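You operate a simulated robot arm through the tools that you are given. There is no shell and no other tool. Be economical: measure what you need, move in short steps, check, and stop when the job is done.

The job below is to be done with a simulated two-armed robot. You get a single attempt, and the scene is never put back.

## Task
Wipe the smear off the bright plate and carry it with both hands to the large trivet.
Fine: brake the blue cart before it lands; put the pad back. What is to be rubbed or washed off counts as gone when no trace of it is left.

The check looks at the end state, three seconds after you hand in, the way a careful person would. Anything else that was tipped, shoved, dropped, spilled or broken makes it a failure.

## Robot
Two 7-joint arms with three-finger grippers on one trunk, on a base that drives. Base frame: it is fixed to the floor where the robot stands at the start and does not move with it; the origin is under the middle of the robot, x ahead of it, y to its left, z up. Readings come in m, degrees, newtons and seconds.
The left shoulder is at the start at [0.03, 0.154, 1.036], the right one opposite. With the tool pointing down near the work surface each hand reaches from about 0.22 to 0.62 m from the robot's upright axis, wherever it stands, measured 20 degrees to its own side. Places, roughly: blue cart brake [2.1, 0, 0.6]; bright plate (30x32x5 cm) [0.7, 0.2, 0.8]; dark mould [2.5, 0.25, 0.75]; top of the large trivet [1.9, 0.3, 0.8]; white cart brake [0.5, -0.1, 0.6]. Payload 2.69 kg a hand.
Tool frame (each hand has its own): the origin (TCP) lies between the finger pads and is the grasp point; the fingertips stand 0.029 m ahead of it; z points along the fingers, y is the line along which they close. The gripper opens to 0.12 m. The gripper's body begins 0.078 m behind the TCP.
Orientation is that of the tool frame in the base frame, as [roll, pitch, yaw] about the fixed x, y, z axes, in that order (R = Rz(yaw) Ry(pitch) Rx(roll)). With the fingers straight down and closing along the base's y, the tool's x points along the base's -x, its y along +y and its z along -z.

## Interface
- The arms move only by the tool step_arm. It takes "left_series", "right_series" or both (then of equal length, played together; a hand with none holds still); each is text: rows parted by semicolons, each of 7 numbers parted by spaces: the opening, from 0 (shut) to 1 (fully open), then the shift along the tool's x, y, z in units of 30 mm (1.0 is 30 mm), then the turn, a rotation vector about the tool's x, y, z in units of 5 degrees (1.0 is 5 degrees). In form: gripper dx dy dz ax ay az; .... A call has 1 to 12 rows; each row shifts and turns the commanded pose from where the row before left it, along the tool's axes as they then stand. A call with a number of a shift or a turn outside -1 to 1 is refused whole. A row lasts 0.2 s, in which the tool goes at most 0.05 m and 8.6 degrees; a call with a longer step from one row to the next is refused whole, and so is a gripper value outside its range. A pose out of reach is approached as far as the arm can. The call stops where the force on the tool passes 40 N (or 10 N more than at its start, if that is more) or the arm is blocked; 0.2 s more then pass. The fingers move at their own pace and stop on an object; they squeeze with about 29 N. The grip force told is the motor's: it shows also when the fingers shut on nothing. Time passes only in rows, and 0.2 s behind the last, so rows that do not move let the fingers close. It gives the time, the measured TCP pose, the force on the tool (base axes), the opening and the grip force at its end, in the units of the frame above (readings bear some noise), with the torque about the TCP (base axes, N m) and any sound that the robot's microphone picked up.
- Cameras (640 x 400 px; columns grow to the right, rows downward): "scene" is now at [0.1361, 0.0144, 1.2139]; the picture's right is [0.03, -1.00, 0.00], its down [-0.28, -0.01, -0.96] and it looks along [0.96, 0.03, -0.28] (base axes); focal length 214 px, centre (320, 200). "left" rides on the left gripper at [0.063, 0, -0.104] in its tool frame; the picture's right is [0.00, 1.00, 0.00], its down [-0.83, 0.00, -0.56] and it looks along [-0.56, 0.00, 0.83] (tool axes); focal length 275 px, centre (320, 200). "right" rides on the right gripper at [0.063, 0, -0.104] in its tool frame; the picture's right is [0.00, 1.00, 0.00], its down [-0.83, 0.00, -0.56] and it looks along [-0.56, 0.00, 0.83] (tool axes); focal length 275 px, centre (320, 200). There is no depth. A picture from a camera that has moved, and an enlarged one, comes with that camera's place and axes in the base frame and with its lens. The place of the scene camera against the robot may be out by one fixed shift of up to 0.012 m in any direction.
- capture(camera): a new picture of that camera. No time passes.
- move_column(by): slides the trunk up (or, below 0, down) by that many m; the arms and the scene camera ride with it, the base frame stays. It gives what a move gives, with no picture.
- drive_base(legs): drives the robot by 1 to 6 legs, each [ahead, left, turn to the left] in m, m and degrees, along the robot's own axes; the way and the turn of a leg run together, so that a leg with both is an arc; at most 1.5 m and 180 degrees a leg. The arms and the cameras ride along, it lands a little off, and it stops where it bumps. It gives what a move gives.
- turn_head(pan, tilt): turns the head with the scene camera to pan (to the left, within 80 degrees either way) and tilt (down, from -29 to 69), counted from straight ahead of the robot. It gives what a move gives.
- inspect(camera, box): a new picture of the part [left, top, right, bottom] of that camera's present view, enlarged. No time passes.
- finish_job(): hands the job in; it is judged then, once.

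Go step by step. Nothing tells you exact positions but the pictures and the camera data: compare them with the known pose of the tool, close in by small moves and look again before you grip or let go. The budget is 120 turns and 100 pictures, counting those below and the enlarged ones. Unless the task says otherwise, let go and move clear before handing in, and close with one line.

The tools are called after "Request:" as name(argument=value, ...) on one line, values as JSON. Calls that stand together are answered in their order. step_arm: Moves the arms, as the interface text tells. Its arguments: {"type":"object","properties":{"left_series":{"type":"string"},"right_series":{"type":"string"}},"required":[]} The other tools are called the same way: move_column (by) slides the trunk up or down; drive_base (legs) drives the base; turn_head (pan, tilt) turns the head that bears the scene camera; capture (camera) takes a picture; inspect (camera, box) takes an enlarged picture of a part of a camera's view; finish_job () hands the job in.

At the start:

```text
clock: 0.0
left_tcp_pos: [0.3401, 0.2221, 1.1433]
left_tool_rot: [-180.0, -0.1, 179.9]
left_wrist_force: [-0.6, -0.1, -0.2]
left_ft_torque: [0.0, 0.0, -0.01]
left_opening: 0.1201
left_gripper_force: 0.1
right_tcp_pos: [0.2784, -0.0377, 1.1552]
right_tool_rot: [180.0, 0.0, 180.0]
right_wrist_force: [-0.5, -0.3, 0.9]
right_ft_torque: [-0.02, -0.01, 0.03]
right_opening: 0.1198
right_gripper_force: 0.0
trunk travel left (down, up): [-0.4, 0.038]
robot x, y, heading: [-0.0029, 0.0015, 0.1]
head pan, tilt: [1.9, 16.4]
```

scene: 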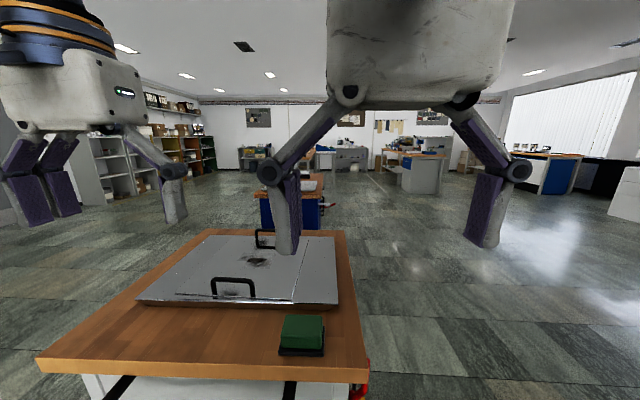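
right: 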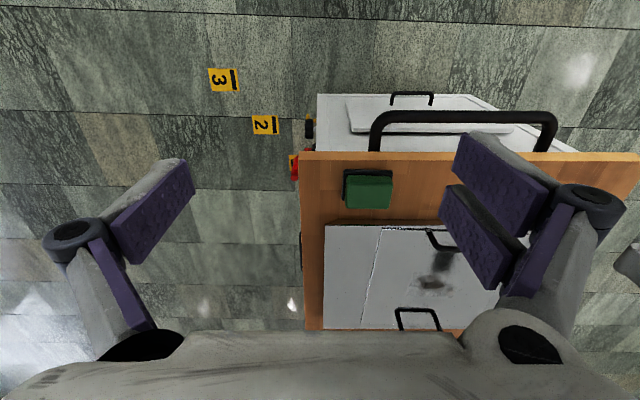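
left: 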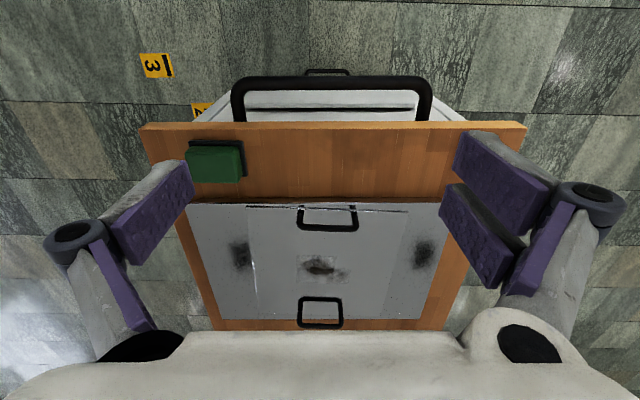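

I see the bright plate on the white cart with handles on its near and far sides, dark smears on it, and a green pad at the near right. The blue cart stands beyond, so I look closer first.

Request:
inspect(camera="scene", box=[120, 220, 380, 400])

Request:
inspect(camera="scene", box=[240, 140, 350, 240])

Request:
inspect(camera="left", box=[130, 60, 540, 340])

Request:
inspect(camera="right", box=[190, 60, 410, 220])

```text
2.22 times, centred on (250, 310) of scene
camera zoom: at [0.1361, 0.0144, 1.2139], right [0.03, -1.0, 0.0], down [-0.28, -0.01, -0.96], along [0.96, 0.03, -0.28], focal length 477 px, centre (476, -44)
```

zoom: 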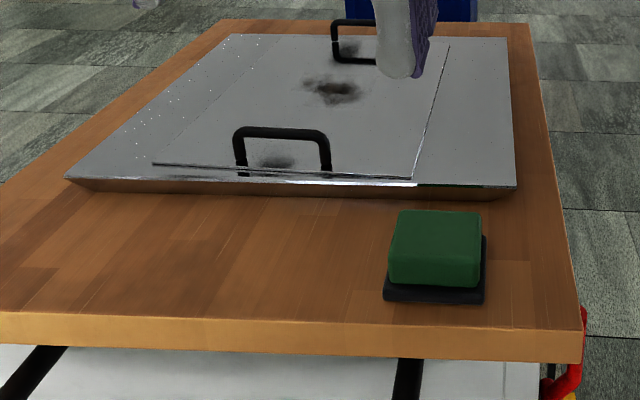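

```text
4.00 times, centred on (295, 190) of scene
camera zoom: at [0.1361, 0.0144, 1.2139], right [0.03, -1.0, 0.0], down [-0.28, -0.01, -0.96], along [0.96, 0.03, -0.28], focal length 858 px, centre (420, 240)
```

zoom: 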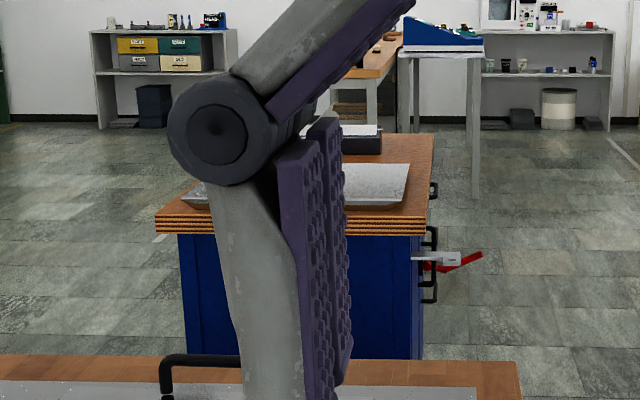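

```text
1.43 times, centred on (335, 200) of left
camera zoom: at [0.277, 0.224, 1.2473], right [0.0, 1.0, 0.0], down [0.83, 0.0, 0.56], along [0.56, 0.0, -0.83], focal length 393 px, centre (299, 200)
```

zoom: 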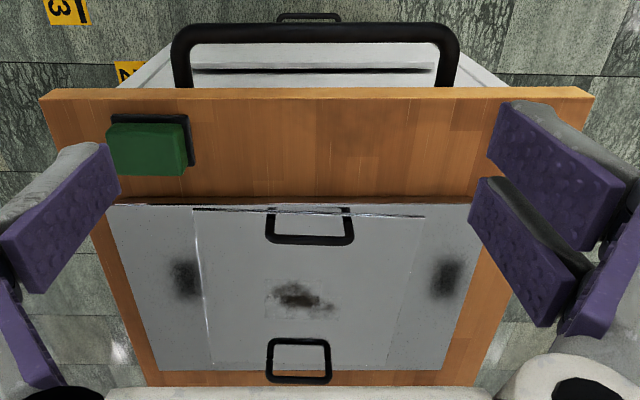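

```text
2.50 times, centred on (300, 140) of right
camera zoom: at [0.215, -0.0365, 1.2597], right [0.0, 1.0, 0.0], down [0.83, 0.0, 0.56], along [0.56, 0.0, -0.83], focal length 688 px, centre (370, 350)
```

zoom: 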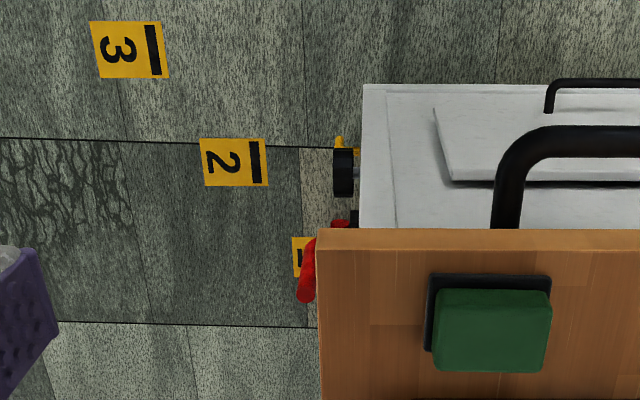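

The three marks seem to be one real smear (about [0.70, 0.22]) and reflections. The handle bars run along y at about x 0.573 and 0.82, z about 0.89. I first drive to the right side of the carts to see the brakes and the trivet.

Request:
drive_base(legs=[[-0.1, 0, 0], [0, -0.75, 0], [0.6, 0, 0]])

Request:
turn_head(pan=75, tilt=35)

Request:
capture(camera="scene")

Request:
turn_head(pan=25, tilt=20)

Request:
capture(camera="scene")

```text
clock: 9.9
left_tcp_pos: [0.8441, -0.5219, 1.1428]
left_tool_rot: [-180.0, 0.0, -179.8]
left_wrist_force: [-0.3, 0.2, -0.4]
left_ft_torque: [0.0, 0.03, 0.01]
left_opening: 0.1198
left_gripper_force: 0.1
right_tcp_pos: [0.7841, -0.7821, 1.1555]
right_tool_rot: [-180.0, 0.0, -179.8]
right_wrist_force: [0.5, -0.3, 0.6]
right_ft_torque: [0.0, 0.04, 0.02]
right_opening: 0.12
right_gripper_force: 0.1
trunk travel left (down, up): [-0.4, 0.038]
robot x, y, heading: [0.5054, -0.7427, 0.4]
head pan, tilt: [1.9, 16.4]
```

```text
clock: 11.3
left_tcp_pos: [0.8444, -0.5201, 1.1423]
left_tool_rot: [180.0, 0.0, -179.7]
left_wrist_force: [-0.1, 0.9, -0.9]
left_ft_torque: [0.0, -0.02, 0.01]
left_opening: 0.1199
left_gripper_force: 0.0
right_tcp_pos: [0.7839, -0.7818, 1.1541]
right_tool_rot: [179.9, 0.0, -179.8]
right_wrist_force: [0.0, 0.3, 0.6]
right_ft_torque: [0.01, 0.01, 0.04]
right_opening: 0.1201
right_gripper_force: 0.0
trunk travel left (down, up): [-0.4, 0.038]
robot x, y, heading: [0.507, -0.7482, 0.3]
head pan, tilt: [75.0, 35.0]
```

```text
92 pictures are left
camera scene: at [0.57, -0.6483, 1.1842], right [0.97, -0.26, 0.0], down [-0.15, -0.55, -0.82], along [0.21, 0.79, -0.57], focal length 214 px, centre (320, 200)
```

scene: 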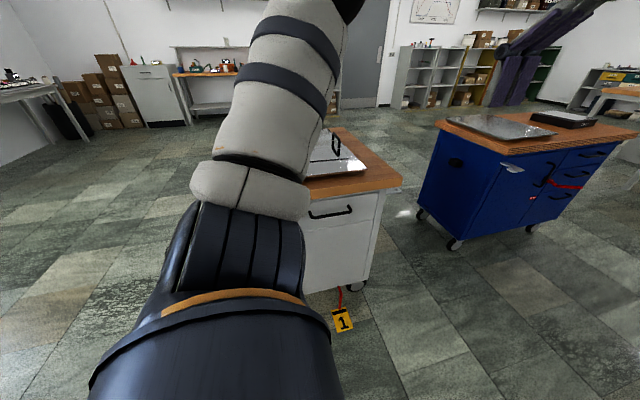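

```text
clock: 12.5
left_tcp_pos: [0.8443, -0.5213, 1.1419]
left_tool_rot: [-180.0, 0.0, -179.8]
left_wrist_force: [0.5, 0.3, -0.4]
left_ft_torque: [0.0, 0.0, 0.0]
left_opening: 0.1201
left_gripper_force: 0.1
right_tcp_pos: [0.7831, -0.7817, 1.1555]
right_tool_rot: [180.0, 0.1, -179.8]
right_wrist_force: [-0.6, 0.6, 0.9]
right_ft_torque: [0.01, -0.02, 0.01]
right_opening: 0.12
right_gripper_force: 0.2
trunk travel left (down, up): [-0.4, 0.038]
robot x, y, heading: [0.5066, -0.7441, 0.2]
head pan, tilt: [25.0, 20.0]
```

```text
91 pictures are left
camera scene: at [0.6316, -0.6937, 1.208], right [0.43, -0.9, 0.0], down [-0.31, -0.15, -0.94], along [0.85, 0.4, -0.34], focal length 214 px, centre (320, 200)
```

scene: 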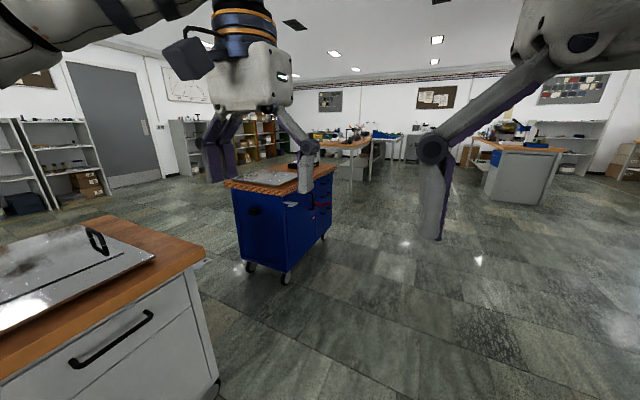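

The blue cart carries a shiny slab and a dark object; its red lever is on the right side. I drive closer and turn to face that side.

Request:
drive_base(legs=[[1.45, -0.15, 0], [0, 0, 90]])

Request:
turn_head(pan=0, tilt=30)

Request:
capture(camera="scene")

Request:
capture(camera="right")

```text
clock: 23.6
left_tcp_pos: [1.7362, -0.5442, 1.1432]
left_tool_rot: [-180.0, 0.2, -89.6]
left_wrist_force: [0.2, 0.0, -0.2]
left_ft_torque: [-0.02, 0.01, 0.03]
left_opening: 0.1202
left_gripper_force: 0.0
right_tcp_pos: [1.9966, -0.6043, 1.1547]
right_tool_rot: [180.0, -0.1, -89.7]
right_wrist_force: [-0.3, -0.1, -0.2]
right_ft_torque: [0.01, 0.04, -0.03]
right_opening: 0.12
right_gripper_force: 0.1
trunk travel left (down, up): [-0.4, 0.038]
robot x, y, heading: [1.9642, -0.8834, 90.4]
head pan, tilt: [25.0, 20.0]
```

```text
clock: 24.5
left_tcp_pos: [1.735, -0.544, 1.1428]
left_tool_rot: [-180.0, 0.1, -89.7]
left_wrist_force: [0.3, -0.1, -0.4]
left_ft_torque: [0.01, -0.03, 0.01]
left_opening: 0.12
left_gripper_force: 0.0
right_tcp_pos: [1.9974, -0.6028, 1.1558]
right_tool_rot: [180.0, -0.1, -89.6]
right_wrist_force: [-0.3, 1.0, -1.0]
right_ft_torque: [0.0, -0.01, 0.0]
right_opening: 0.12
right_gripper_force: 0.0
trunk travel left (down, up): [-0.4, 0.038]
robot x, y, heading: [1.964, -0.8841, 90.3]
head pan, tilt: [0.0, 30.0]
```

```text
90 pictures are left
camera scene: at [1.9565, -0.7358, 1.192], right [1.0, 0.01, 0.0], down [0.0, -0.5, -0.87], along [-0.01, 0.87, -0.5], focal length 214 px, centre (320, 200)
```

scene: 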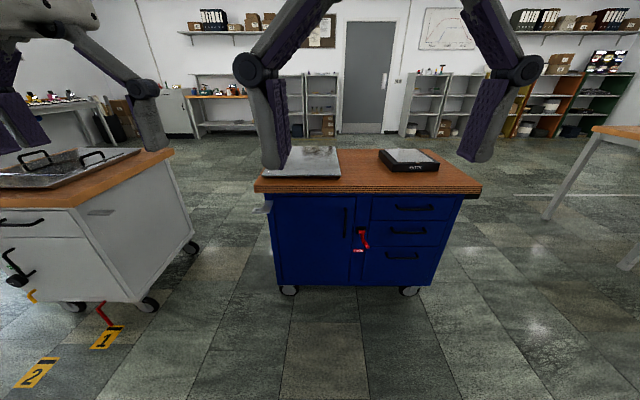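

```text
89 pictures are left
camera right: at [1.9964, -0.665, 1.2597], right [-1.0, -0.01, 0.0], down [-0.01, 0.83, 0.56], along [-0.01, 0.56, -0.83], focal length 275 px, centre (320, 200)
```

right: 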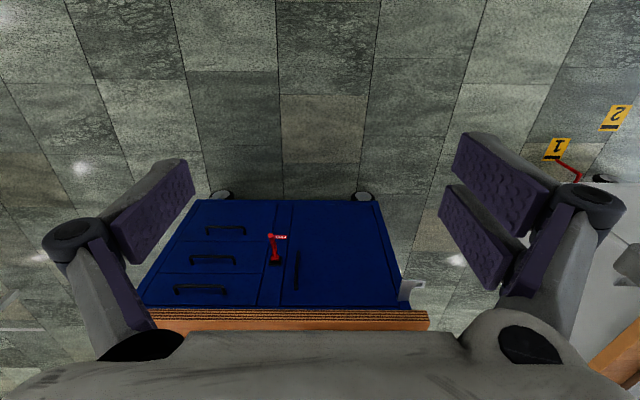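

The blue cart's side shows a red lever by the drawers, and a few objects on top. I enlarge the lever, the top, and the white cart.

Request:
inspect(camera="scene", box=[330, 200, 410, 260])

Request:
inspect(camera="scene", box=[240, 130, 500, 220])

Request:
inspect(camera="scene", box=[0, 130, 220, 330])

Request:
inspect(camera="right", box=[230, 210, 330, 290])

```text
6.67 times, centred on (370, 230) of scene
camera zoom: at [1.9565, -0.7358, 1.192], right [1.0, 0.01, 0.0], down [0.0, -0.5, -0.87], along [-0.01, 0.87, -0.5], focal length 1430 px, centre (-13, 0)
```

zoom: 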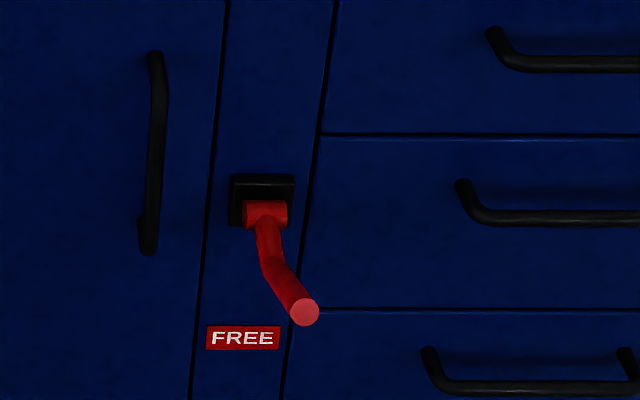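

```text
2.46 times, centred on (370, 175) of scene
camera zoom: at [1.9565, -0.7358, 1.192], right [1.0, 0.01, 0.0], down [0.0, -0.5, -0.87], along [-0.01, 0.87, -0.5], focal length 528 px, centre (197, 262)
```

zoom: 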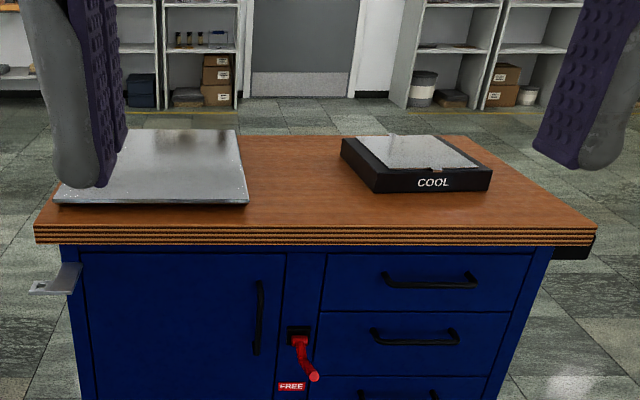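

```text
2.00 times, centred on (110, 230) of scene
camera zoom: at [1.9565, -0.7358, 1.192], right [1.0, 0.01, 0.0], down [0.0, -0.5, -0.87], along [-0.01, 0.87, -0.5], focal length 429 px, centre (740, 140)
```

zoom: 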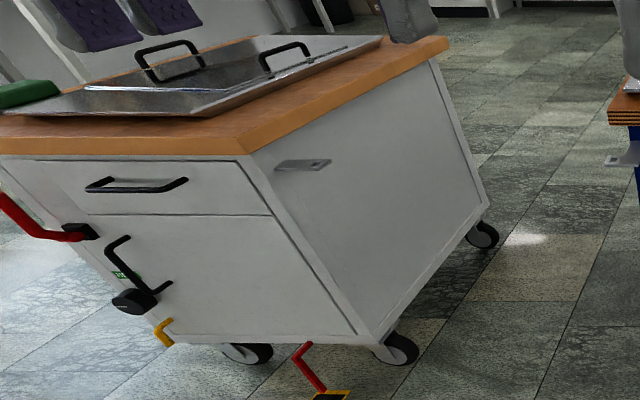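

```text
5.00 times, centred on (280, 250) of right
camera zoom: at [1.9964, -0.665, 1.2597], right [-1.0, -0.01, 0.0], down [-0.01, 0.83, 0.56], along [-0.01, 0.56, -0.83], focal length 1376 px, centre (520, -50)
```

zoom: 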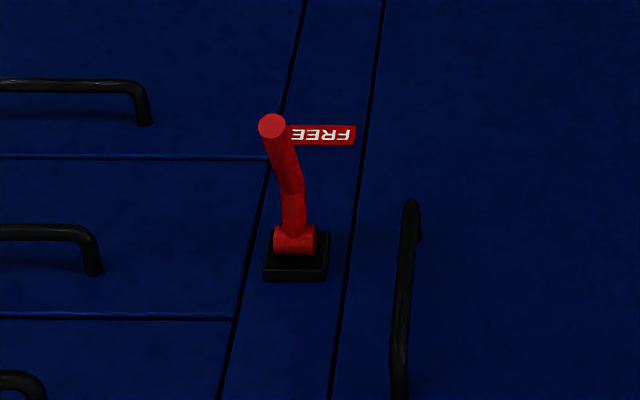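

The blue lever sticks straight out (pivot about [2.135, 0.03, 0.60], tip about [2.138, -0.095, 0.61]) and its tag reads FREE; the white cart's lever is raised with a green tag, so up should mean braked. I come closer, lower the trunk, and turn the right tool to horizontal to push the lever up from below.

Request:
drive_base(legs=[[0.18, 0, 0]])

Request:
move_column(by=-0.34)

Request:
step_arm(right_series="0 0 0 0 0 -1 0; 0 0 0 0 0 -1 0; 0 0 0 0 0 -1 0; 0 0 0 0 0 -1 0; 0 0 0 0 0 -1 0; 0 0 0 0 0 -1 0; 0 0 0 0 0 -1 0; 0 0 0 0 0 -1 0; 0 0 0 0 0 -1 0")

Request:
step_arm(right_series="0 0 0 0 0 -1 0; 0 0 0 0 0 -1 0; 0 0 0 0 0 -1 0; 0 0 0 0 0 -1 0; 0 0 0 0 0 -1 0; 0 0 0 0 0 -1 0; 0 0 0 0 0 -1 0; 0 0 0 0 0 -1 0; 0 0 0 0 0 -1 0")

Request:
turn_head(pan=-5, tilt=30)

Request:
capture(camera="scene")

Request:
capture(camera="right")

```text
clock: 26.0
left_tcp_pos: [1.7341, -0.3632, 1.1416]
left_tool_rot: [180.0, 0.0, -89.6]
left_wrist_force: [-0.2, 0.7, 0.2]
left_ft_torque: [0.0, 0.01, 0.01]
left_opening: 0.1201
left_gripper_force: 0.0
right_tcp_pos: [1.9946, -0.4225, 1.1542]
right_tool_rot: [-180.0, 0.0, -89.7]
right_wrist_force: [-0.8, 0.7, 0.3]
right_ft_torque: [-0.03, 0.01, -0.02]
right_opening: 0.1199
right_gripper_force: 0.1
trunk travel left (down, up): [-0.4, 0.038]
robot x, y, heading: [1.9621, -0.7044, 90.3]
head pan, tilt: [0.0, 30.0]
```

```text
clock: 26.9
left_tcp_pos: [1.7338, -0.3487, 1.0785]
left_tool_rot: [179.9, -3.5, -89.6]
left_wrist_force: [-0.4, 0.2, 1.2]
left_ft_torque: [-0.02, 0.01, 0.0]
left_opening: 0.1198
left_gripper_force: 0.1
right_tcp_pos: [1.997, -0.4139, 1.1065]
right_tool_rot: [180.0, -1.0, -90.2]
right_wrist_force: [1.3, 11.0, -4.7]
right_ft_torque: [-0.95, 0.05, 0.08]
right_opening: 0.1199
right_gripper_force: 0.1
trunk travel left (down, up): [-0.359, 0.079]
robot x, y, heading: [1.9597, -0.7056, 90.5]
head pan, tilt: [0.0, 30.0]
stopped: the force on the tool passed its limit at 54 N (the readings are from after the stop); the commanded pose is now the measured one
```

```text
clock: 27.9
left_tcp_pos: [1.7343, -0.3505, 1.0808]
left_tool_rot: [-180.0, -3.3, -89.7]
left_wrist_force: [0.0, -1.0, 0.2]
left_ft_torque: [0.0, -0.02, 0.03]
left_opening: 0.1201
left_gripper_force: 0.0
right_tcp_pos: [1.9968, -0.3865, 1.1402]
right_tool_rot: [171.1, 13.6, -99.2]
right_wrist_force: [0.4, -0.4, 1.0]
right_ft_torque: [-0.01, 0.02, 0.0]
right_opening: 0.0002
right_gripper_force: 28.6
trunk travel left (down, up): [-0.359, 0.079]
robot x, y, heading: [1.9592, -0.7057, 90.3]
head pan, tilt: [0.0, 30.0]
stopped in row 4 (right hand): the arm was blocked; the commanded pose is now the measured one
```

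```text
clock: 28.7
left_tcp_pos: [1.7344, -0.349, 1.0795]
left_tool_rot: [-179.9, -3.4, -89.6]
left_wrist_force: [0.7, 0.4, 0.4]
left_ft_torque: [-0.01, 0.0, 0.0]
left_opening: 0.12
left_gripper_force: 0.1
right_tcp_pos: [2.0023, -0.3599, 1.1715]
right_tool_rot: [161.5, 22.8, -111.5]
right_wrist_force: [0.1, 0.1, 0.6]
right_ft_torque: [0.0, -0.03, -0.06]
right_opening: 0.0002
right_gripper_force: 28.5
trunk travel left (down, up): [-0.359, 0.079]
robot x, y, heading: [1.9585, -0.6996, 90.3]
head pan, tilt: [0.0, 30.0]
stopped in row 4 (right hand): the arm was blocked; the commanded pose is now the measured one
```

```text
clock: 29.4
left_tcp_pos: [1.734, -0.3501, 1.081]
left_tool_rot: [-180.0, -3.3, -89.6]
left_wrist_force: [0.5, 0.3, -0.1]
left_ft_torque: [0.03, -0.02, -0.01]
left_opening: 0.1198
left_gripper_force: 0.2
right_tcp_pos: [2.0034, -0.3623, 1.1734]
right_tool_rot: [161.3, 22.9, -111.3]
right_wrist_force: [0.3, 0.6, -0.4]
right_ft_torque: [0.0, -0.01, -0.01]
right_opening: 0.0
right_gripper_force: 28.6
trunk travel left (down, up): [-0.359, 0.079]
robot x, y, heading: [1.9567, -0.7012, 90.2]
head pan, tilt: [-5.0, 30.0]
```

```text
84 pictures are left
camera scene: at [1.9709, -0.5275, 1.1517], right [0.99, -0.16, 0.0], down [-0.07, -0.4, -0.91], along [0.15, 0.9, -0.41], focal length 214 px, centre (320, 200)
```

scene: 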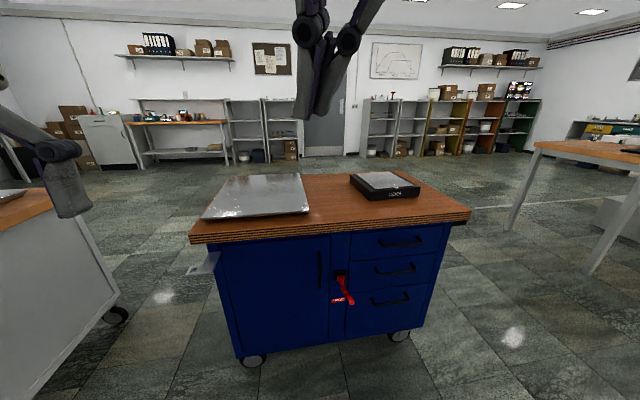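

```text
83 pictures are left
camera right: at [1.999, -0.4626, 1.2396], right [-0.93, 0.23, 0.29], down [0.37, 0.46, 0.81], along [0.05, 0.86, -0.51], focal length 275 px, centre (320, 200)
```

right: 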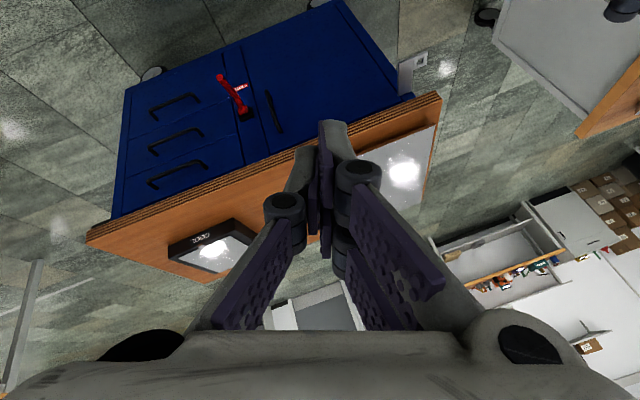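

The arm was blocked close to the body (folded too near the head), not by the cart. I move the right hand out ahead and to the right to free it.

Request:
step_arm(right_series="0 -.75 -.7 .41 0 0 0; 0 -.75 -.7 .41 0 0 0; 0 -.75 -.7 .41 0 0 0; 0 -.75 -.7 .41 0 0 0; 0 -.75 -.7 .41 0 0 0; 0 -.75 -.7 .41 0 0 0")

Request:
move_column(by=-0.2)

```text
clock: 30.8
left_tcp_pos: [1.733, -0.3489, 1.0807]
left_tool_rot: [-180.0, -3.5, -89.6]
left_wrist_force: [-0.1, -0.4, -0.2]
left_ft_torque: [-0.02, 0.0, 0.02]
left_opening: 0.1199
left_gripper_force: 0.1
right_tcp_pos: [2.1534, -0.2433, 1.1244]
right_tool_rot: [161.6, 23.5, -110.9]
right_wrist_force: [-0.2, 0.3, 0.1]
right_ft_torque: [0.02, -0.01, 0.01]
right_opening: 0.0
right_gripper_force: 29.1
trunk travel left (down, up): [-0.359, 0.079]
robot x, y, heading: [1.9581, -0.7024, 90.4]
head pan, tilt: [-5.0, 30.0]
```

```text
clock: 32.9
left_tcp_pos: [1.734, -0.2991, 0.8009]
left_tool_rot: [179.9, -17.9, -89.6]
left_wrist_force: [-0.1, -0.5, -0.8]
left_ft_torque: [-0.01, -0.02, 0.04]
left_opening: 0.1201
left_gripper_force: 0.1
right_tcp_pos: [2.1521, -0.2433, 0.9262]
right_tool_rot: [161.7, 23.4, -111.0]
right_wrist_force: [0.5, 0.1, 0.1]
right_ft_torque: [-0.02, 0.0, -0.01]
right_opening: 0.0002
right_gripper_force: 28.3
trunk travel left (down, up): [-0.159, 0.279]
robot x, y, heading: [1.959, -0.7032, 90.2]
head pan, tilt: [-5.0, 30.0]
```

The trunk is now lower and the arm is free. I rotate the right tool to point horizontally ahead.

Request:
step_arm(right_series="0 0 0 0 -.034 -.907 -.326; 0 0 0 0 -.034 -.907 -.326; 0 0 0 0 -.034 -.907 -.326; 0 0 0 0 -.034 -.907 -.326; 0 0 0 0 -.034 -.907 -.326; 0 0 0 0 -.034 -.907 -.326; 0 0 0 0 -.034 -.907 -.326")

Request:
step_arm(right_series="0 0 0 0 -.034 -.907 -.326; 0 0 0 0 -.034 -.907 -.326; 0 0 0 0 -.034 -.907 -.326; 0 0 0 0 -.034 -.907 -.326; 0 0 0 0 -.034 -.907 -.326; 0 0 0 0 -.034 -.907 -.326; 0 0 0 0 -.034 -.907 -.326")

Request:
move_column(by=-0.15)

Request:
capture(camera="scene")

Request:
capture(camera="right")

```text
clock: 34.5
left_tcp_pos: [1.7336, -0.2983, 0.802]
left_tool_rot: [179.9, -18.1, -89.7]
left_wrist_force: [-0.2, -0.2, 0.6]
left_ft_torque: [0.01, 0.01, -0.03]
left_opening: 0.1197
left_gripper_force: 0.1
right_tcp_pos: [2.1512, -0.2429, 0.9262]
right_tool_rot: [160.7, 57.1, -110.1]
right_wrist_force: [0.2, 0.3, -0.9]
right_ft_torque: [0.01, 0.04, -0.01]
right_opening: 0.0002
right_gripper_force: 28.2
trunk travel left (down, up): [-0.159, 0.279]
robot x, y, heading: [1.9572, -0.7012, 90.2]
head pan, tilt: [-5.0, 30.0]
```

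```text
clock: 36.1
left_tcp_pos: [1.7328, -0.2974, 0.802]
left_tool_rot: [-179.9, -18.1, -89.6]
left_wrist_force: [0.0, 0.2, 0.3]
left_ft_torque: [0.04, 0.01, 0.02]
left_opening: 0.1201
left_gripper_force: 0.0
right_tcp_pos: [2.1486, -0.2233, 0.944]
right_tool_rot: [-23.2, 89.2, 66.9]
right_wrist_force: [-0.6, -0.4, 0.4]
right_ft_torque: [0.0, 0.04, -0.01]
right_opening: 0.0001
right_gripper_force: 27.9
right hand out of reach, approached as far as the arm can: row 6, 7
trunk travel left (down, up): [-0.159, 0.279]
robot x, y, heading: [1.9589, -0.7054, 90.5]
head pan, tilt: [-5.0, 30.0]
```

```text
clock: 37.9
left_tcp_pos: [1.7345, -0.2596, 0.6052]
left_tool_rot: [-179.9, -25.6, -89.6]
left_wrist_force: [-0.2, -0.3, -0.3]
left_ft_torque: [-0.02, -0.01, 0.01]
left_opening: 0.12
left_gripper_force: 0.1
right_tcp_pos: [2.148, -0.1668, 0.7426]
right_tool_rot: [-177.0, 83.4, -86.8]
right_wrist_force: [0.0, -0.1, -1.0]
right_ft_torque: [0.03, 0.02, 0.02]
right_opening: 0.0
right_gripper_force: 28.0
trunk travel left (down, up): [-0.009, 0.429]
robot x, y, heading: [1.9588, -0.7041, 90.5]
head pan, tilt: [-5.0, 30.0]
```

```text
82 pictures are left
camera scene: at [1.9624, -0.4182, 0.7743], right [1.0, -0.08, 0.0], down [-0.04, -0.5, -0.87], along [0.07, 0.86, -0.5], focal length 214 px, centre (320, 200)
```

scene: 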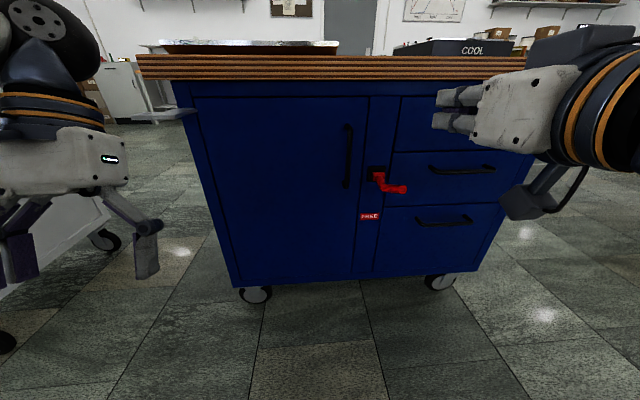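

```text
81 pictures are left
camera right: at [2.1487, -0.2759, 0.6916], right [-1.0, 0.0, -0.01], down [-0.01, -0.46, 0.89], along [-0.01, 0.89, 0.46], focal length 275 px, centre (320, 200)
```

right: 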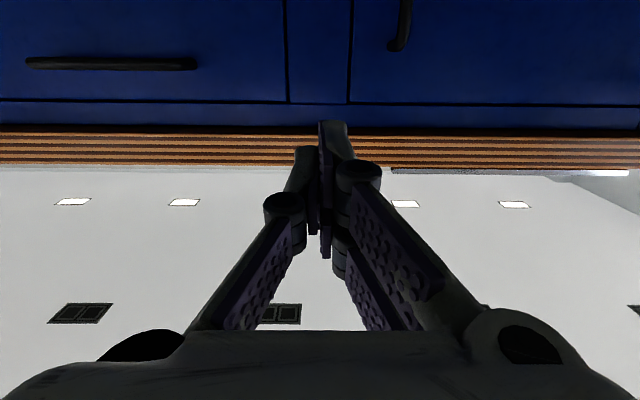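

The tool is horizontal at [2.148, -0.167, 0.743] and the lever estimate is confirmed. I lower the hand to below the lever level before moving in.

Request:
step_arm(right_series="0 .8 .033 -.1 0 0 0; 0 .8 .033 -.1 0 0 0; 0 .8 .033 -.1 0 0 0; 0 .8 .033 -.1 0 0 0; 0 .8 .033 -.1 0 0 0; 0 .8 .033 -.1 0 0 0; 0 .8 .033 -.1 0 0 0; 0 .8 .033 -.1 0 0 0")

Request:
capture(camera="right")

Request:
capture(camera="scene")

```text
clock: 39.7
left_tcp_pos: [1.7347, -0.2594, 0.6064]
left_tool_rot: [-179.9, -25.6, -89.5]
left_wrist_force: [0.5, -0.7, 0.3]
left_ft_torque: [-0.01, -0.01, -0.02]
left_opening: 0.1201
left_gripper_force: 0.0
right_tcp_pos: [2.1306, -0.1304, 0.6392]
right_tool_rot: [-176.8, 83.3, -86.5]
right_wrist_force: [0.2, 1.1, 0.8]
right_ft_torque: [0.0, 0.02, -0.02]
right_opening: 0.0
right_gripper_force: 28.6
right hand out of reach, approached as far as the arm can: row 1, 2, 3, 4, 5, 6, 7, 8
trunk travel left (down, up): [-0.009, 0.429]
robot x, y, heading: [1.9596, -0.7021, 90.4]
head pan, tilt: [-5.0, 30.0]
```

```text
80 pictures are left
camera right: at [2.1318, -0.2397, 0.5899], right [-1.0, 0.0, -0.01], down [-0.01, -0.46, 0.89], along [-0.01, 0.89, 0.46], focal length 275 px, centre (320, 200)
```

right: 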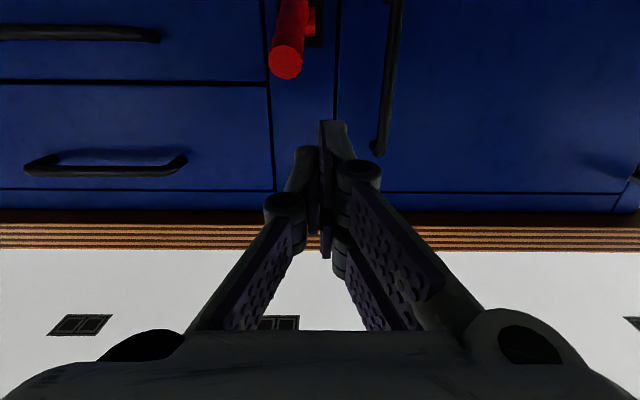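

```text
79 pictures are left
camera scene: at [1.9624, -0.4181, 0.7743], right [1.0, -0.08, 0.0], down [-0.04, -0.5, -0.87], along [0.07, 0.86, -0.5], focal length 214 px, centre (320, 200)
```

scene: 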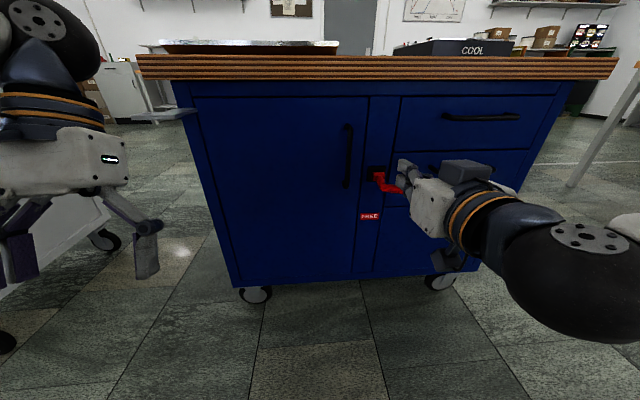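

The hand is too folded for this height; lever tip is confirmed near [2.145, -0.095, 0.60]. I back the base off a little so the arm can reach low with the tool horizontal.

Request:
drive_base(legs=[[-0.2, 0, 0]])

Request:
step_arm(right_series="0 0 0 1 0 0 0; 0 0 0 1 0 0 0; 0 0 0 1 0 0 0; 0 0 0 0 0 0 0")

```text
clock: 41.3
left_tcp_pos: [1.7345, -0.4569, 0.6059]
left_tool_rot: [-179.9, -25.6, -89.5]
left_wrist_force: [-0.1, -0.2, 0.1]
left_ft_torque: [0.02, 0.04, -0.02]
left_opening: 0.1201
left_gripper_force: 0.1
right_tcp_pos: [2.1329, -0.3275, 0.6401]
right_tool_rot: [-176.8, 83.3, -86.6]
right_wrist_force: [-0.2, 0.3, 0.0]
right_ft_torque: [-0.01, -0.01, 0.02]
right_opening: 0.0004
right_gripper_force: 28.1
trunk travel left (down, up): [-0.009, 0.429]
robot x, y, heading: [1.9618, -0.8992, 89.9]
head pan, tilt: [-5.0, 30.0]
```

```text
clock: 42.3
left_tcp_pos: [1.7354, -0.4575, 0.6062]
left_tool_rot: [-179.9, -25.5, -89.7]
left_wrist_force: [0.6, 0.1, 0.2]
left_ft_torque: [-0.01, -0.01, 0.02]
left_opening: 0.1201
left_gripper_force: 0.2
right_tcp_pos: [2.1381, -0.3128, 0.6402]
right_tool_rot: [-176.6, 83.2, -86.6]
right_wrist_force: [-0.4, -0.5, -0.2]
right_ft_torque: [-0.01, -0.04, -0.02]
right_opening: 0.0
right_gripper_force: 28.5
right hand out of reach, approached as far as the arm can: row 1, 2, 3
trunk travel left (down, up): [-0.009, 0.429]
robot x, y, heading: [1.9603, -0.9007, 90.3]
head pan, tilt: [-5.0, 30.0]
```

The arm is now further back and free of the cart. I extend the hand forward to see whether it drops into reach.

Request:
step_arm(right_series="0 0 0 1 0 0 0; 0 0 0 1 0 0 0; 0 0 0 1 0 0 0; 0 0 0 0 0 0 0")

```text
clock: 43.3
left_tcp_pos: [1.734, -0.4562, 0.6059]
left_tool_rot: [180.0, -25.6, -89.6]
left_wrist_force: [0.5, -0.6, -0.2]
left_ft_torque: [-0.02, 0.0, 0.0]
left_opening: 0.12
left_gripper_force: 0.1
right_tcp_pos: [2.136, -0.3135, 0.6397]
right_tool_rot: [-176.5, 83.1, -86.6]
right_wrist_force: [-1.1, 0.0, 0.3]
right_ft_torque: [0.0, 0.01, 0.03]
right_opening: 0.0001
right_gripper_force: 28.1
right hand out of reach, approached as far as the arm can: row 1, 2, 3
trunk travel left (down, up): [-0.009, 0.429]
robot x, y, heading: [1.9586, -0.8977, 90.4]
head pan, tilt: [-5.0, 30.0]
```

Request:
step_arm(right_series="0 -1 0 0 0 0 0; 0 -1 0 0 0 0 0; 0 -1 0 0 0 0 0; 0 -1 0 0 0 0 0; 0 0 0 0 0 0 0")

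Request:
move_column(by=0.15)

Request:
capture(camera="scene")

```text
clock: 44.5
left_tcp_pos: [1.7346, -0.4577, 0.6058]
left_tool_rot: [-180.0, -25.6, -89.6]
left_wrist_force: [1.0, -0.4, 0.2]
left_ft_torque: [-0.01, 0.05, 0.01]
left_opening: 0.1201
left_gripper_force: 0.1
right_tcp_pos: [2.135, -0.3005, 0.7614]
right_tool_rot: [-176.8, 83.3, -86.7]
right_wrist_force: [-0.1, -0.5, 0.3]
right_ft_torque: [0.0, -0.02, -0.01]
right_opening: 0.0
right_gripper_force: 28.1
trunk travel left (down, up): [-0.009, 0.429]
robot x, y, heading: [1.9599, -0.8982, 90.3]
head pan, tilt: [-5.0, 30.0]
```

```text
clock: 46.2
left_tcp_pos: [1.7343, -0.4565, 0.7565]
left_tool_rot: [-179.9, -25.6, -89.6]
left_wrist_force: [-1.0, -0.2, 0.9]
left_ft_torque: [0.02, 0.01, 0.03]
left_opening: 0.1199
left_gripper_force: 0.1
right_tcp_pos: [2.1376, -0.2992, 0.9081]
right_tool_rot: [-177.0, 83.3, -86.8]
right_wrist_force: [0.4, -0.4, -0.3]
right_ft_torque: [0.01, 0.0, 0.01]
right_opening: 0.0
right_gripper_force: 28.5
trunk travel left (down, up): [-0.159, 0.279]
robot x, y, heading: [1.9635, -0.9002, 90.2]
head pan, tilt: [-5.0, 30.0]
```

```text
78 pictures are left
camera scene: at [1.964, -0.6668, 0.9333], right [1.0, -0.08, 0.0], down [-0.04, -0.5, -0.87], along [0.07, 0.86, -0.5], focal length 214 px, centre (320, 200)
```

scene: 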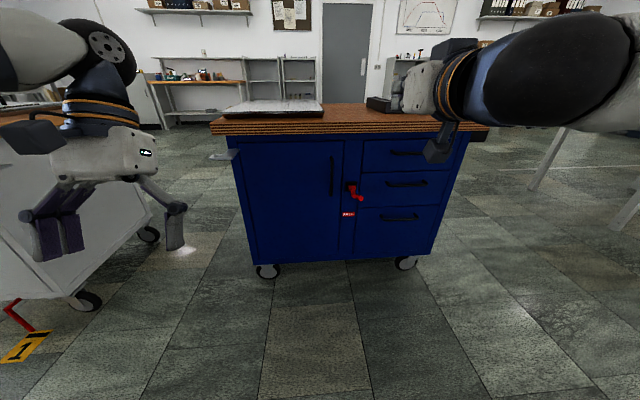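

A horizontal tool low down is not reachable, so I tilt the tool to about 53° from vertical and grip the lever end from above/in front instead, swinging it up in small, force-checked steps.

Request:
step_arm(right_series=".5 0 0 0 0 1 0; .5 0 0 0 0 1 0; .5 0 0 0 0 1 0; .5 0 0 0 0 1 0; .5 0 0 0 0 1 0; .5 0 0 0 0 1 0")

Request:
step_arm(right_series=".5 .4 -.015 .945 0 0 0; .5 .4 -.015 .945 0 0 0; .5 .4 -.015 .945 0 0 0; .5 .4 -.015 .945 0 0 0; .5 .4 -.015 .945 0 0 0; .5 .4 -.015 .945 0 0 0; .5 .4 -.015 .945 0 0 0; .5 .4 -.015 .945 0 0 0; .5 .4 -.015 .945 0 0 0")

Request:
capture(camera="scene")

Request:
capture(camera="right")

```text
clock: 47.6
left_tcp_pos: [1.736, -0.4568, 0.7569]
left_tool_rot: [-179.9, -25.6, -89.6]
left_wrist_force: [-0.3, -0.2, -0.1]
left_ft_torque: [0.03, -0.01, -0.01]
left_opening: 0.1202
left_gripper_force: 0.0
right_tcp_pos: [2.1362, -0.2992, 0.9091]
right_tool_rot: [-179.4, 53.2, -89.3]
right_wrist_force: [0.2, 0.3, 0.2]
right_ft_torque: [0.0, 0.0, 0.01]
right_opening: 0.06
right_gripper_force: 0.0
trunk travel left (down, up): [-0.159, 0.279]
robot x, y, heading: [1.9575, -0.8991, 90.6]
head pan, tilt: [-5.0, 30.0]
```

```text
clock: 49.6
left_tcp_pos: [1.7352, -0.4572, 0.7546]
left_tool_rot: [-179.8, -25.6, -89.6]
left_wrist_force: [0.6, 0.0, -0.6]
left_ft_torque: [0.0, 0.0, -0.01]
left_opening: 0.1199
left_gripper_force: 0.1
right_tcp_pos: [2.1427, -0.1609, 0.6707]
right_tool_rot: [-179.2, 53.5, -89.4]
right_wrist_force: [0.3, -0.1, 0.9]
right_ft_torque: [0.01, 0.01, -0.01]
right_opening: 0.06
right_gripper_force: 0.1
trunk travel left (down, up): [-0.159, 0.279]
robot x, y, heading: [1.9598, -0.9017, 90.4]
head pan, tilt: [-5.0, 30.0]
```

```text
77 pictures are left
camera scene: at [1.964, -0.6669, 0.9334], right [1.0, -0.08, 0.0], down [-0.04, -0.5, -0.87], along [0.07, 0.86, -0.5], focal length 214 px, centre (320, 200)
```

scene: 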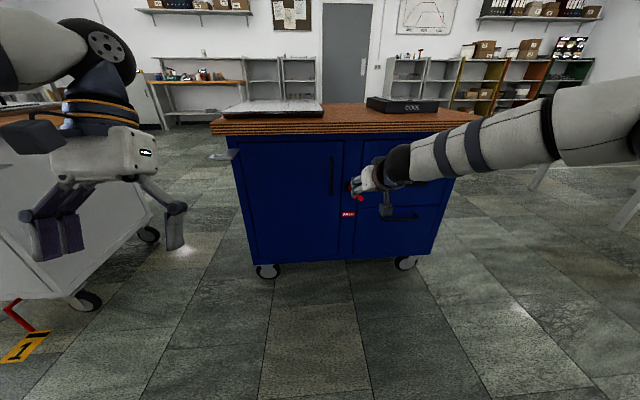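

```text
76 pictures are left
camera right: at [2.1419, -0.2793, 0.6824], right [-1.0, -0.01, -0.01], down [-0.01, 0.05, 1.0], along [-0.01, 1.0, -0.05], focal length 275 px, centre (320, 200)
```

right: 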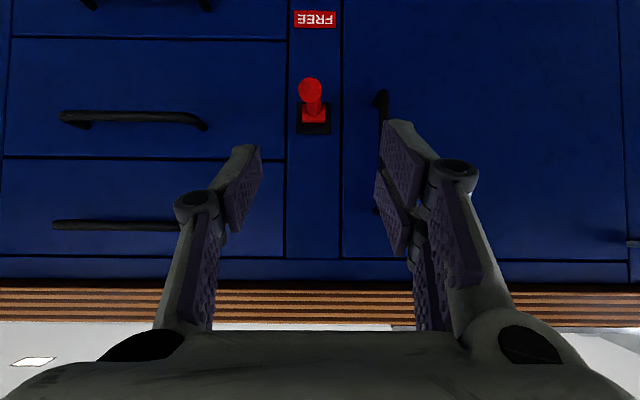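

The gripper is lined up with the lever in x. I advance so the lever end sits between the fingers, then look before closing.

Request:
step_arm(right_series=".5 .065 0 .875 0 0 0; .5 .065 0 .875 0 0 0; .5 .065 0 .875 0 0 0; .5 .065 0 .875 0 0 0")

Request:
capture(camera="right")

Request:
inspect(camera="scene", box=[310, 150, 430, 230])

```text
clock: 50.6
left_tcp_pos: [1.7342, -0.4556, 0.7551]
left_tool_rot: [-180.0, -25.6, -89.6]
left_wrist_force: [0.3, -0.8, -0.6]
left_ft_torque: [-0.01, 0.02, -0.01]
left_opening: 0.12
left_gripper_force: 0.0
right_tcp_pos: [2.1421, -0.0815, 0.602]
right_tool_rot: [-179.6, 53.2, -89.5]
right_wrist_force: [0.7, -0.9, -0.4]
right_ft_torque: [-0.06, 0.0, -0.01]
right_opening: 0.06
right_gripper_force: 0.0
trunk travel left (down, up): [-0.159, 0.279]
robot x, y, heading: [1.9596, -0.9025, 90.3]
head pan, tilt: [-5.0, 30.0]
```

```text
75 pictures are left
camera right: at [2.1414, -0.1992, 0.6133], right [-1.0, -0.01, -0.01], down [-0.01, 0.05, 1.0], along [-0.01, 1.0, -0.05], focal length 275 px, centre (320, 200)
```

right: 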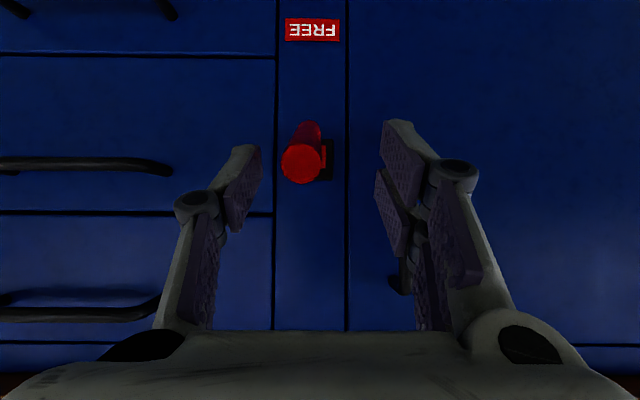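

```text
5.00 times, centred on (370, 190) of scene
camera zoom: at [1.964, -0.6668, 0.9333], right [1.0, -0.08, 0.0], down [-0.04, -0.5, -0.87], along [0.07, 0.86, -0.5], focal length 1072 px, centre (70, 250)
```

zoom: 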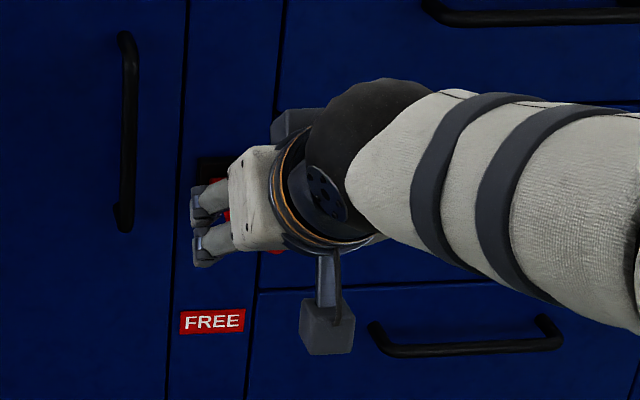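

The lever end is about 6 mm to the right and 1 cm low of the finger centre; I correct, then close.

Request:
step_arm(right_series=".5 .14 -.2 .59 0 0 0; .5 0 0 0 0 0 0; 0 0 0 0 0 0 0; 0 0 0 0 0 0 0; 0 0 0 0 0 0 0")

Request:
capture(camera="right")

```text
clock: 51.8
left_tcp_pos: [1.7347, -0.4567, 0.7563]
left_tool_rot: [-180.0, -25.7, -89.6]
left_wrist_force: [-0.3, 0.1, 1.0]
left_ft_torque: [0.01, 0.01, 0.0]
left_opening: 0.1199
left_gripper_force: 0.0
right_tcp_pos: [2.1486, -0.0803, 0.5889]
right_tool_rot: [-179.3, 53.3, -89.4]
right_wrist_force: [6.6, -1.7, -1.6]
right_ft_torque: [-0.16, -0.1, -0.21]
right_opening: 0.0175
right_gripper_force: 43.2
right hand out of reach, approached as far as the arm can: row 1
trunk travel left (down, up): [-0.159, 0.279]
robot x, y, heading: [1.9608, -0.9039, 90.1]
head pan, tilt: [-5.0, 30.0]
```

```text
73 pictures are left
camera right: at [2.1494, -0.1993, 0.6019], right [-1.0, 0.0, -0.01], down [-0.01, 0.05, 1.0], along [0.0, 1.0, -0.05], focal length 275 px, centre (320, 200)
```

right: 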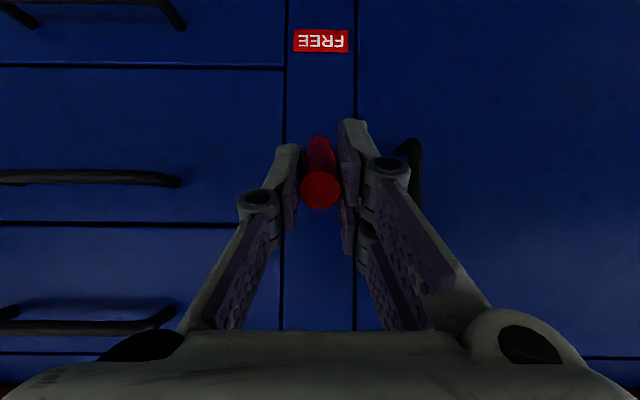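

The lever is held (opening 17.5 mm). I swing it up a first small step along its arc and watch the force.

Request:
step_arm(right_series="0 -.38 0 -.16 0 0 0; 0 -.38 0 -.16 0 0 0")

```text
clock: 52.4
left_tcp_pos: [1.7355, -0.4547, 0.7543]
left_tool_rot: [-180.0, -25.7, -89.6]
left_wrist_force: [0.1, 0.0, 0.2]
left_ft_torque: [0.01, 0.03, 0.03]
left_opening: 0.1196
left_gripper_force: 0.1
right_tcp_pos: [2.15, -0.0747, 0.6103]
right_tool_rot: [-179.3, 53.2, -89.2]
right_wrist_force: [6.6, 4.6, -15.0]
right_ft_torque: [-1.31, -0.63, -0.86]
right_opening: 0.0167
right_gripper_force: 42.5
trunk travel left (down, up): [-0.159, 0.279]
robot x, y, heading: [1.9607, -0.9021, 90.3]
head pan, tilt: [-5.0, 30.0]
```

Request:
step_arm(right_series="0 -.51 0 -.07 0 0 0; 0 -.51 0 -.07 0 0 0")

Request:
capture(camera="right")

```text
clock: 53.0
left_tcp_pos: [1.7344, -0.4547, 0.7544]
left_tool_rot: [-179.9, -25.8, -89.6]
left_wrist_force: [-1.1, -0.9, 0.2]
left_ft_torque: [0.01, -0.01, 0.0]
left_opening: 0.1202
left_gripper_force: 0.0
right_tcp_pos: [2.1503, -0.0724, 0.6211]
right_tool_rot: [-179.7, 53.3, -89.2]
right_wrist_force: [-7.1, 17.5, -20.5]
right_ft_torque: [-1.09, 0.01, 0.06]
right_opening: 0.0169
right_gripper_force: 42.1
right hand out of reach, approached as far as the arm can: row 1, 2
trunk travel left (down, up): [-0.159, 0.279]
robot x, y, heading: [1.96, -0.9006, 90.2]
head pan, tilt: [-5.0, 30.0]
```

```text
72 pictures are left
camera right: at [2.1506, -0.1912, 0.6335], right [-1.0, -0.01, -0.01], down [-0.01, 0.05, 1.0], along [-0.01, 1.0, -0.05], focal length 275 px, centre (320, 200)
```

right: 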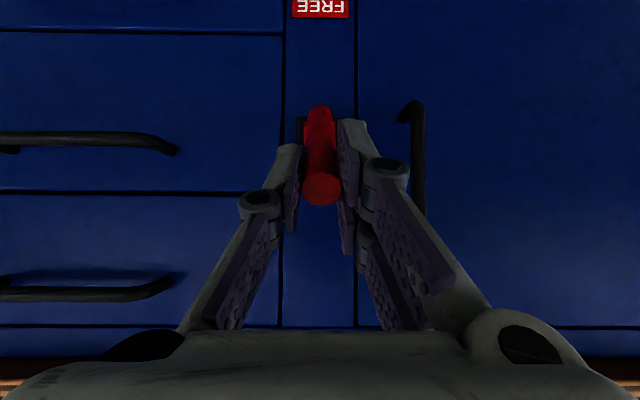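

The lever turns up, but the arm is at its reach limit. I let go, back off, drive 0.12 m closer and take it again.

Request:
step_arm(right_series=".5 0 0 0 0 0 0; .5 0 0 0 0 0 0; .5 0 0 -1 0 0 0; .5 0 0 -1 0 0 0; .5 0 0 -1 0 0 0; .5 0 0 -1 0 0 0; .5 0 0 -1 0 0 0")

Request:
drive_base(legs=[[0.12, 0, 0]])

Request:
capture(camera="right")

```text
clock: 54.6
left_tcp_pos: [1.7359, -0.4581, 0.7561]
left_tool_rot: [180.0, -25.6, -89.6]
left_wrist_force: [0.0, 0.4, -0.7]
left_ft_torque: [-0.01, 0.03, 0.02]
left_opening: 0.1199
left_gripper_force: 0.0
right_tcp_pos: [2.1445, -0.0791, 0.7193]
right_tool_rot: [-179.5, 53.3, -89.3]
right_wrist_force: [-0.2, 0.5, 0.0]
right_ft_torque: [-0.02, 0.03, 0.05]
right_opening: 0.0602
right_gripper_force: 0.1
right hand out of reach, approached as far as the arm can: row 3, 4, 5, 6, 7
trunk travel left (down, up): [-0.159, 0.279]
robot x, y, heading: [1.9593, -0.9055, 90.3]
head pan, tilt: [-5.0, 30.0]
```

```text
clock: 55.9
left_tcp_pos: [1.7352, -0.3405, 0.7555]
left_tool_rot: [180.0, -25.6, -89.7]
left_wrist_force: [0.0, 0.6, 0.9]
left_ft_torque: [0.0, 0.03, -0.03]
left_opening: 0.12
left_gripper_force: 0.0
right_tcp_pos: [2.1466, 0.0369, 0.7186]
right_tool_rot: [-179.3, 52.7, -89.2]
right_wrist_force: [0.0, -4.2, -0.1]
right_ft_torque: [0.03, 0.03, 0.1]
right_opening: 0.0606
right_gripper_force: 0.6
trunk travel left (down, up): [-0.159, 0.279]
robot x, y, heading: [1.9572, -0.7832, 90.4]
head pan, tilt: [-5.0, 30.0]
stopped in leg 1: the force on the tool passed its limit at 68 N (the readings are from after the stop); the commanded pose is now the measured one
```

```text
71 pictures are left
camera right: at [2.1463, -0.0828, 0.7324], right [-1.0, -0.01, -0.01], down [-0.01, 0.06, 1.0], along [-0.01, 1.0, -0.06], focal length 275 px, centre (320, 200)
```

right: 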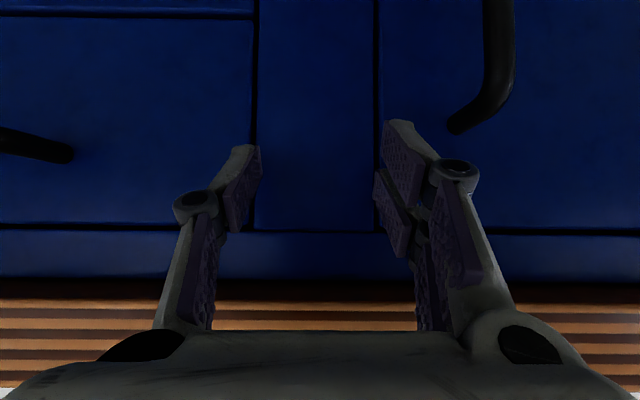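

The backing-off was blocked in the arm, and the drive then nudged the fingers against the cart front; I must check between moves. I back the base off and look at the state.

Request:
drive_base(legs=[[-0.15, 0, 0]])

Request:
capture(camera="scene")

Request:
capture(camera="right")

```text
clock: 57.3
left_tcp_pos: [1.7367, -0.4903, 0.7546]
left_tool_rot: [179.9, -25.6, -89.7]
left_wrist_force: [-1.0, -1.4, -0.1]
left_ft_torque: [-0.03, 0.02, 0.01]
left_opening: 0.1202
left_gripper_force: 0.0
right_tcp_pos: [2.1481, -0.115, 0.7169]
right_tool_rot: [-179.4, 52.7, -89.3]
right_wrist_force: [0.1, 0.3, -0.1]
right_ft_torque: [-0.05, -0.01, 0.03]
right_opening: 0.0598
right_gripper_force: 0.0
trunk travel left (down, up): [-0.159, 0.279]
robot x, y, heading: [1.9553, -0.936, 90.1]
head pan, tilt: [-5.0, 30.0]
```

```text
70 pictures are left
camera scene: at [1.9646, -0.7005, 0.9335], right [1.0, -0.08, 0.0], down [-0.04, -0.5, -0.87], along [0.07, 0.86, -0.5], focal length 214 px, centre (320, 200)
```

scene: 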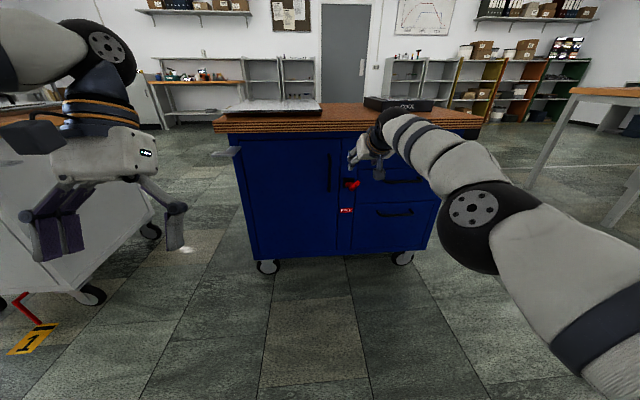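

```text
69 pictures are left
camera right: at [2.1477, -0.2333, 0.7322], right [-1.0, -0.01, -0.01], down [-0.01, 0.06, 1.0], along [-0.01, 1.0, -0.06], focal length 275 px, centre (320, 200)
```

right: 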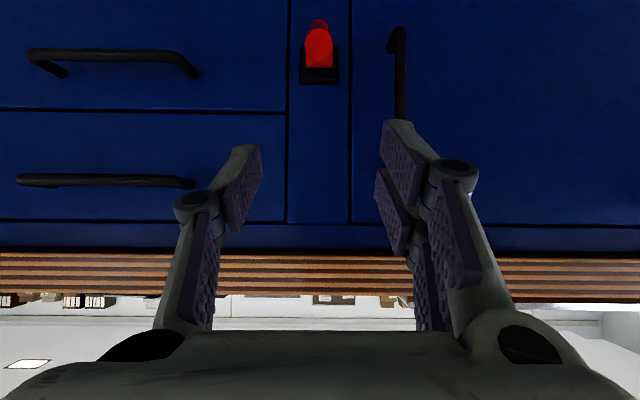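

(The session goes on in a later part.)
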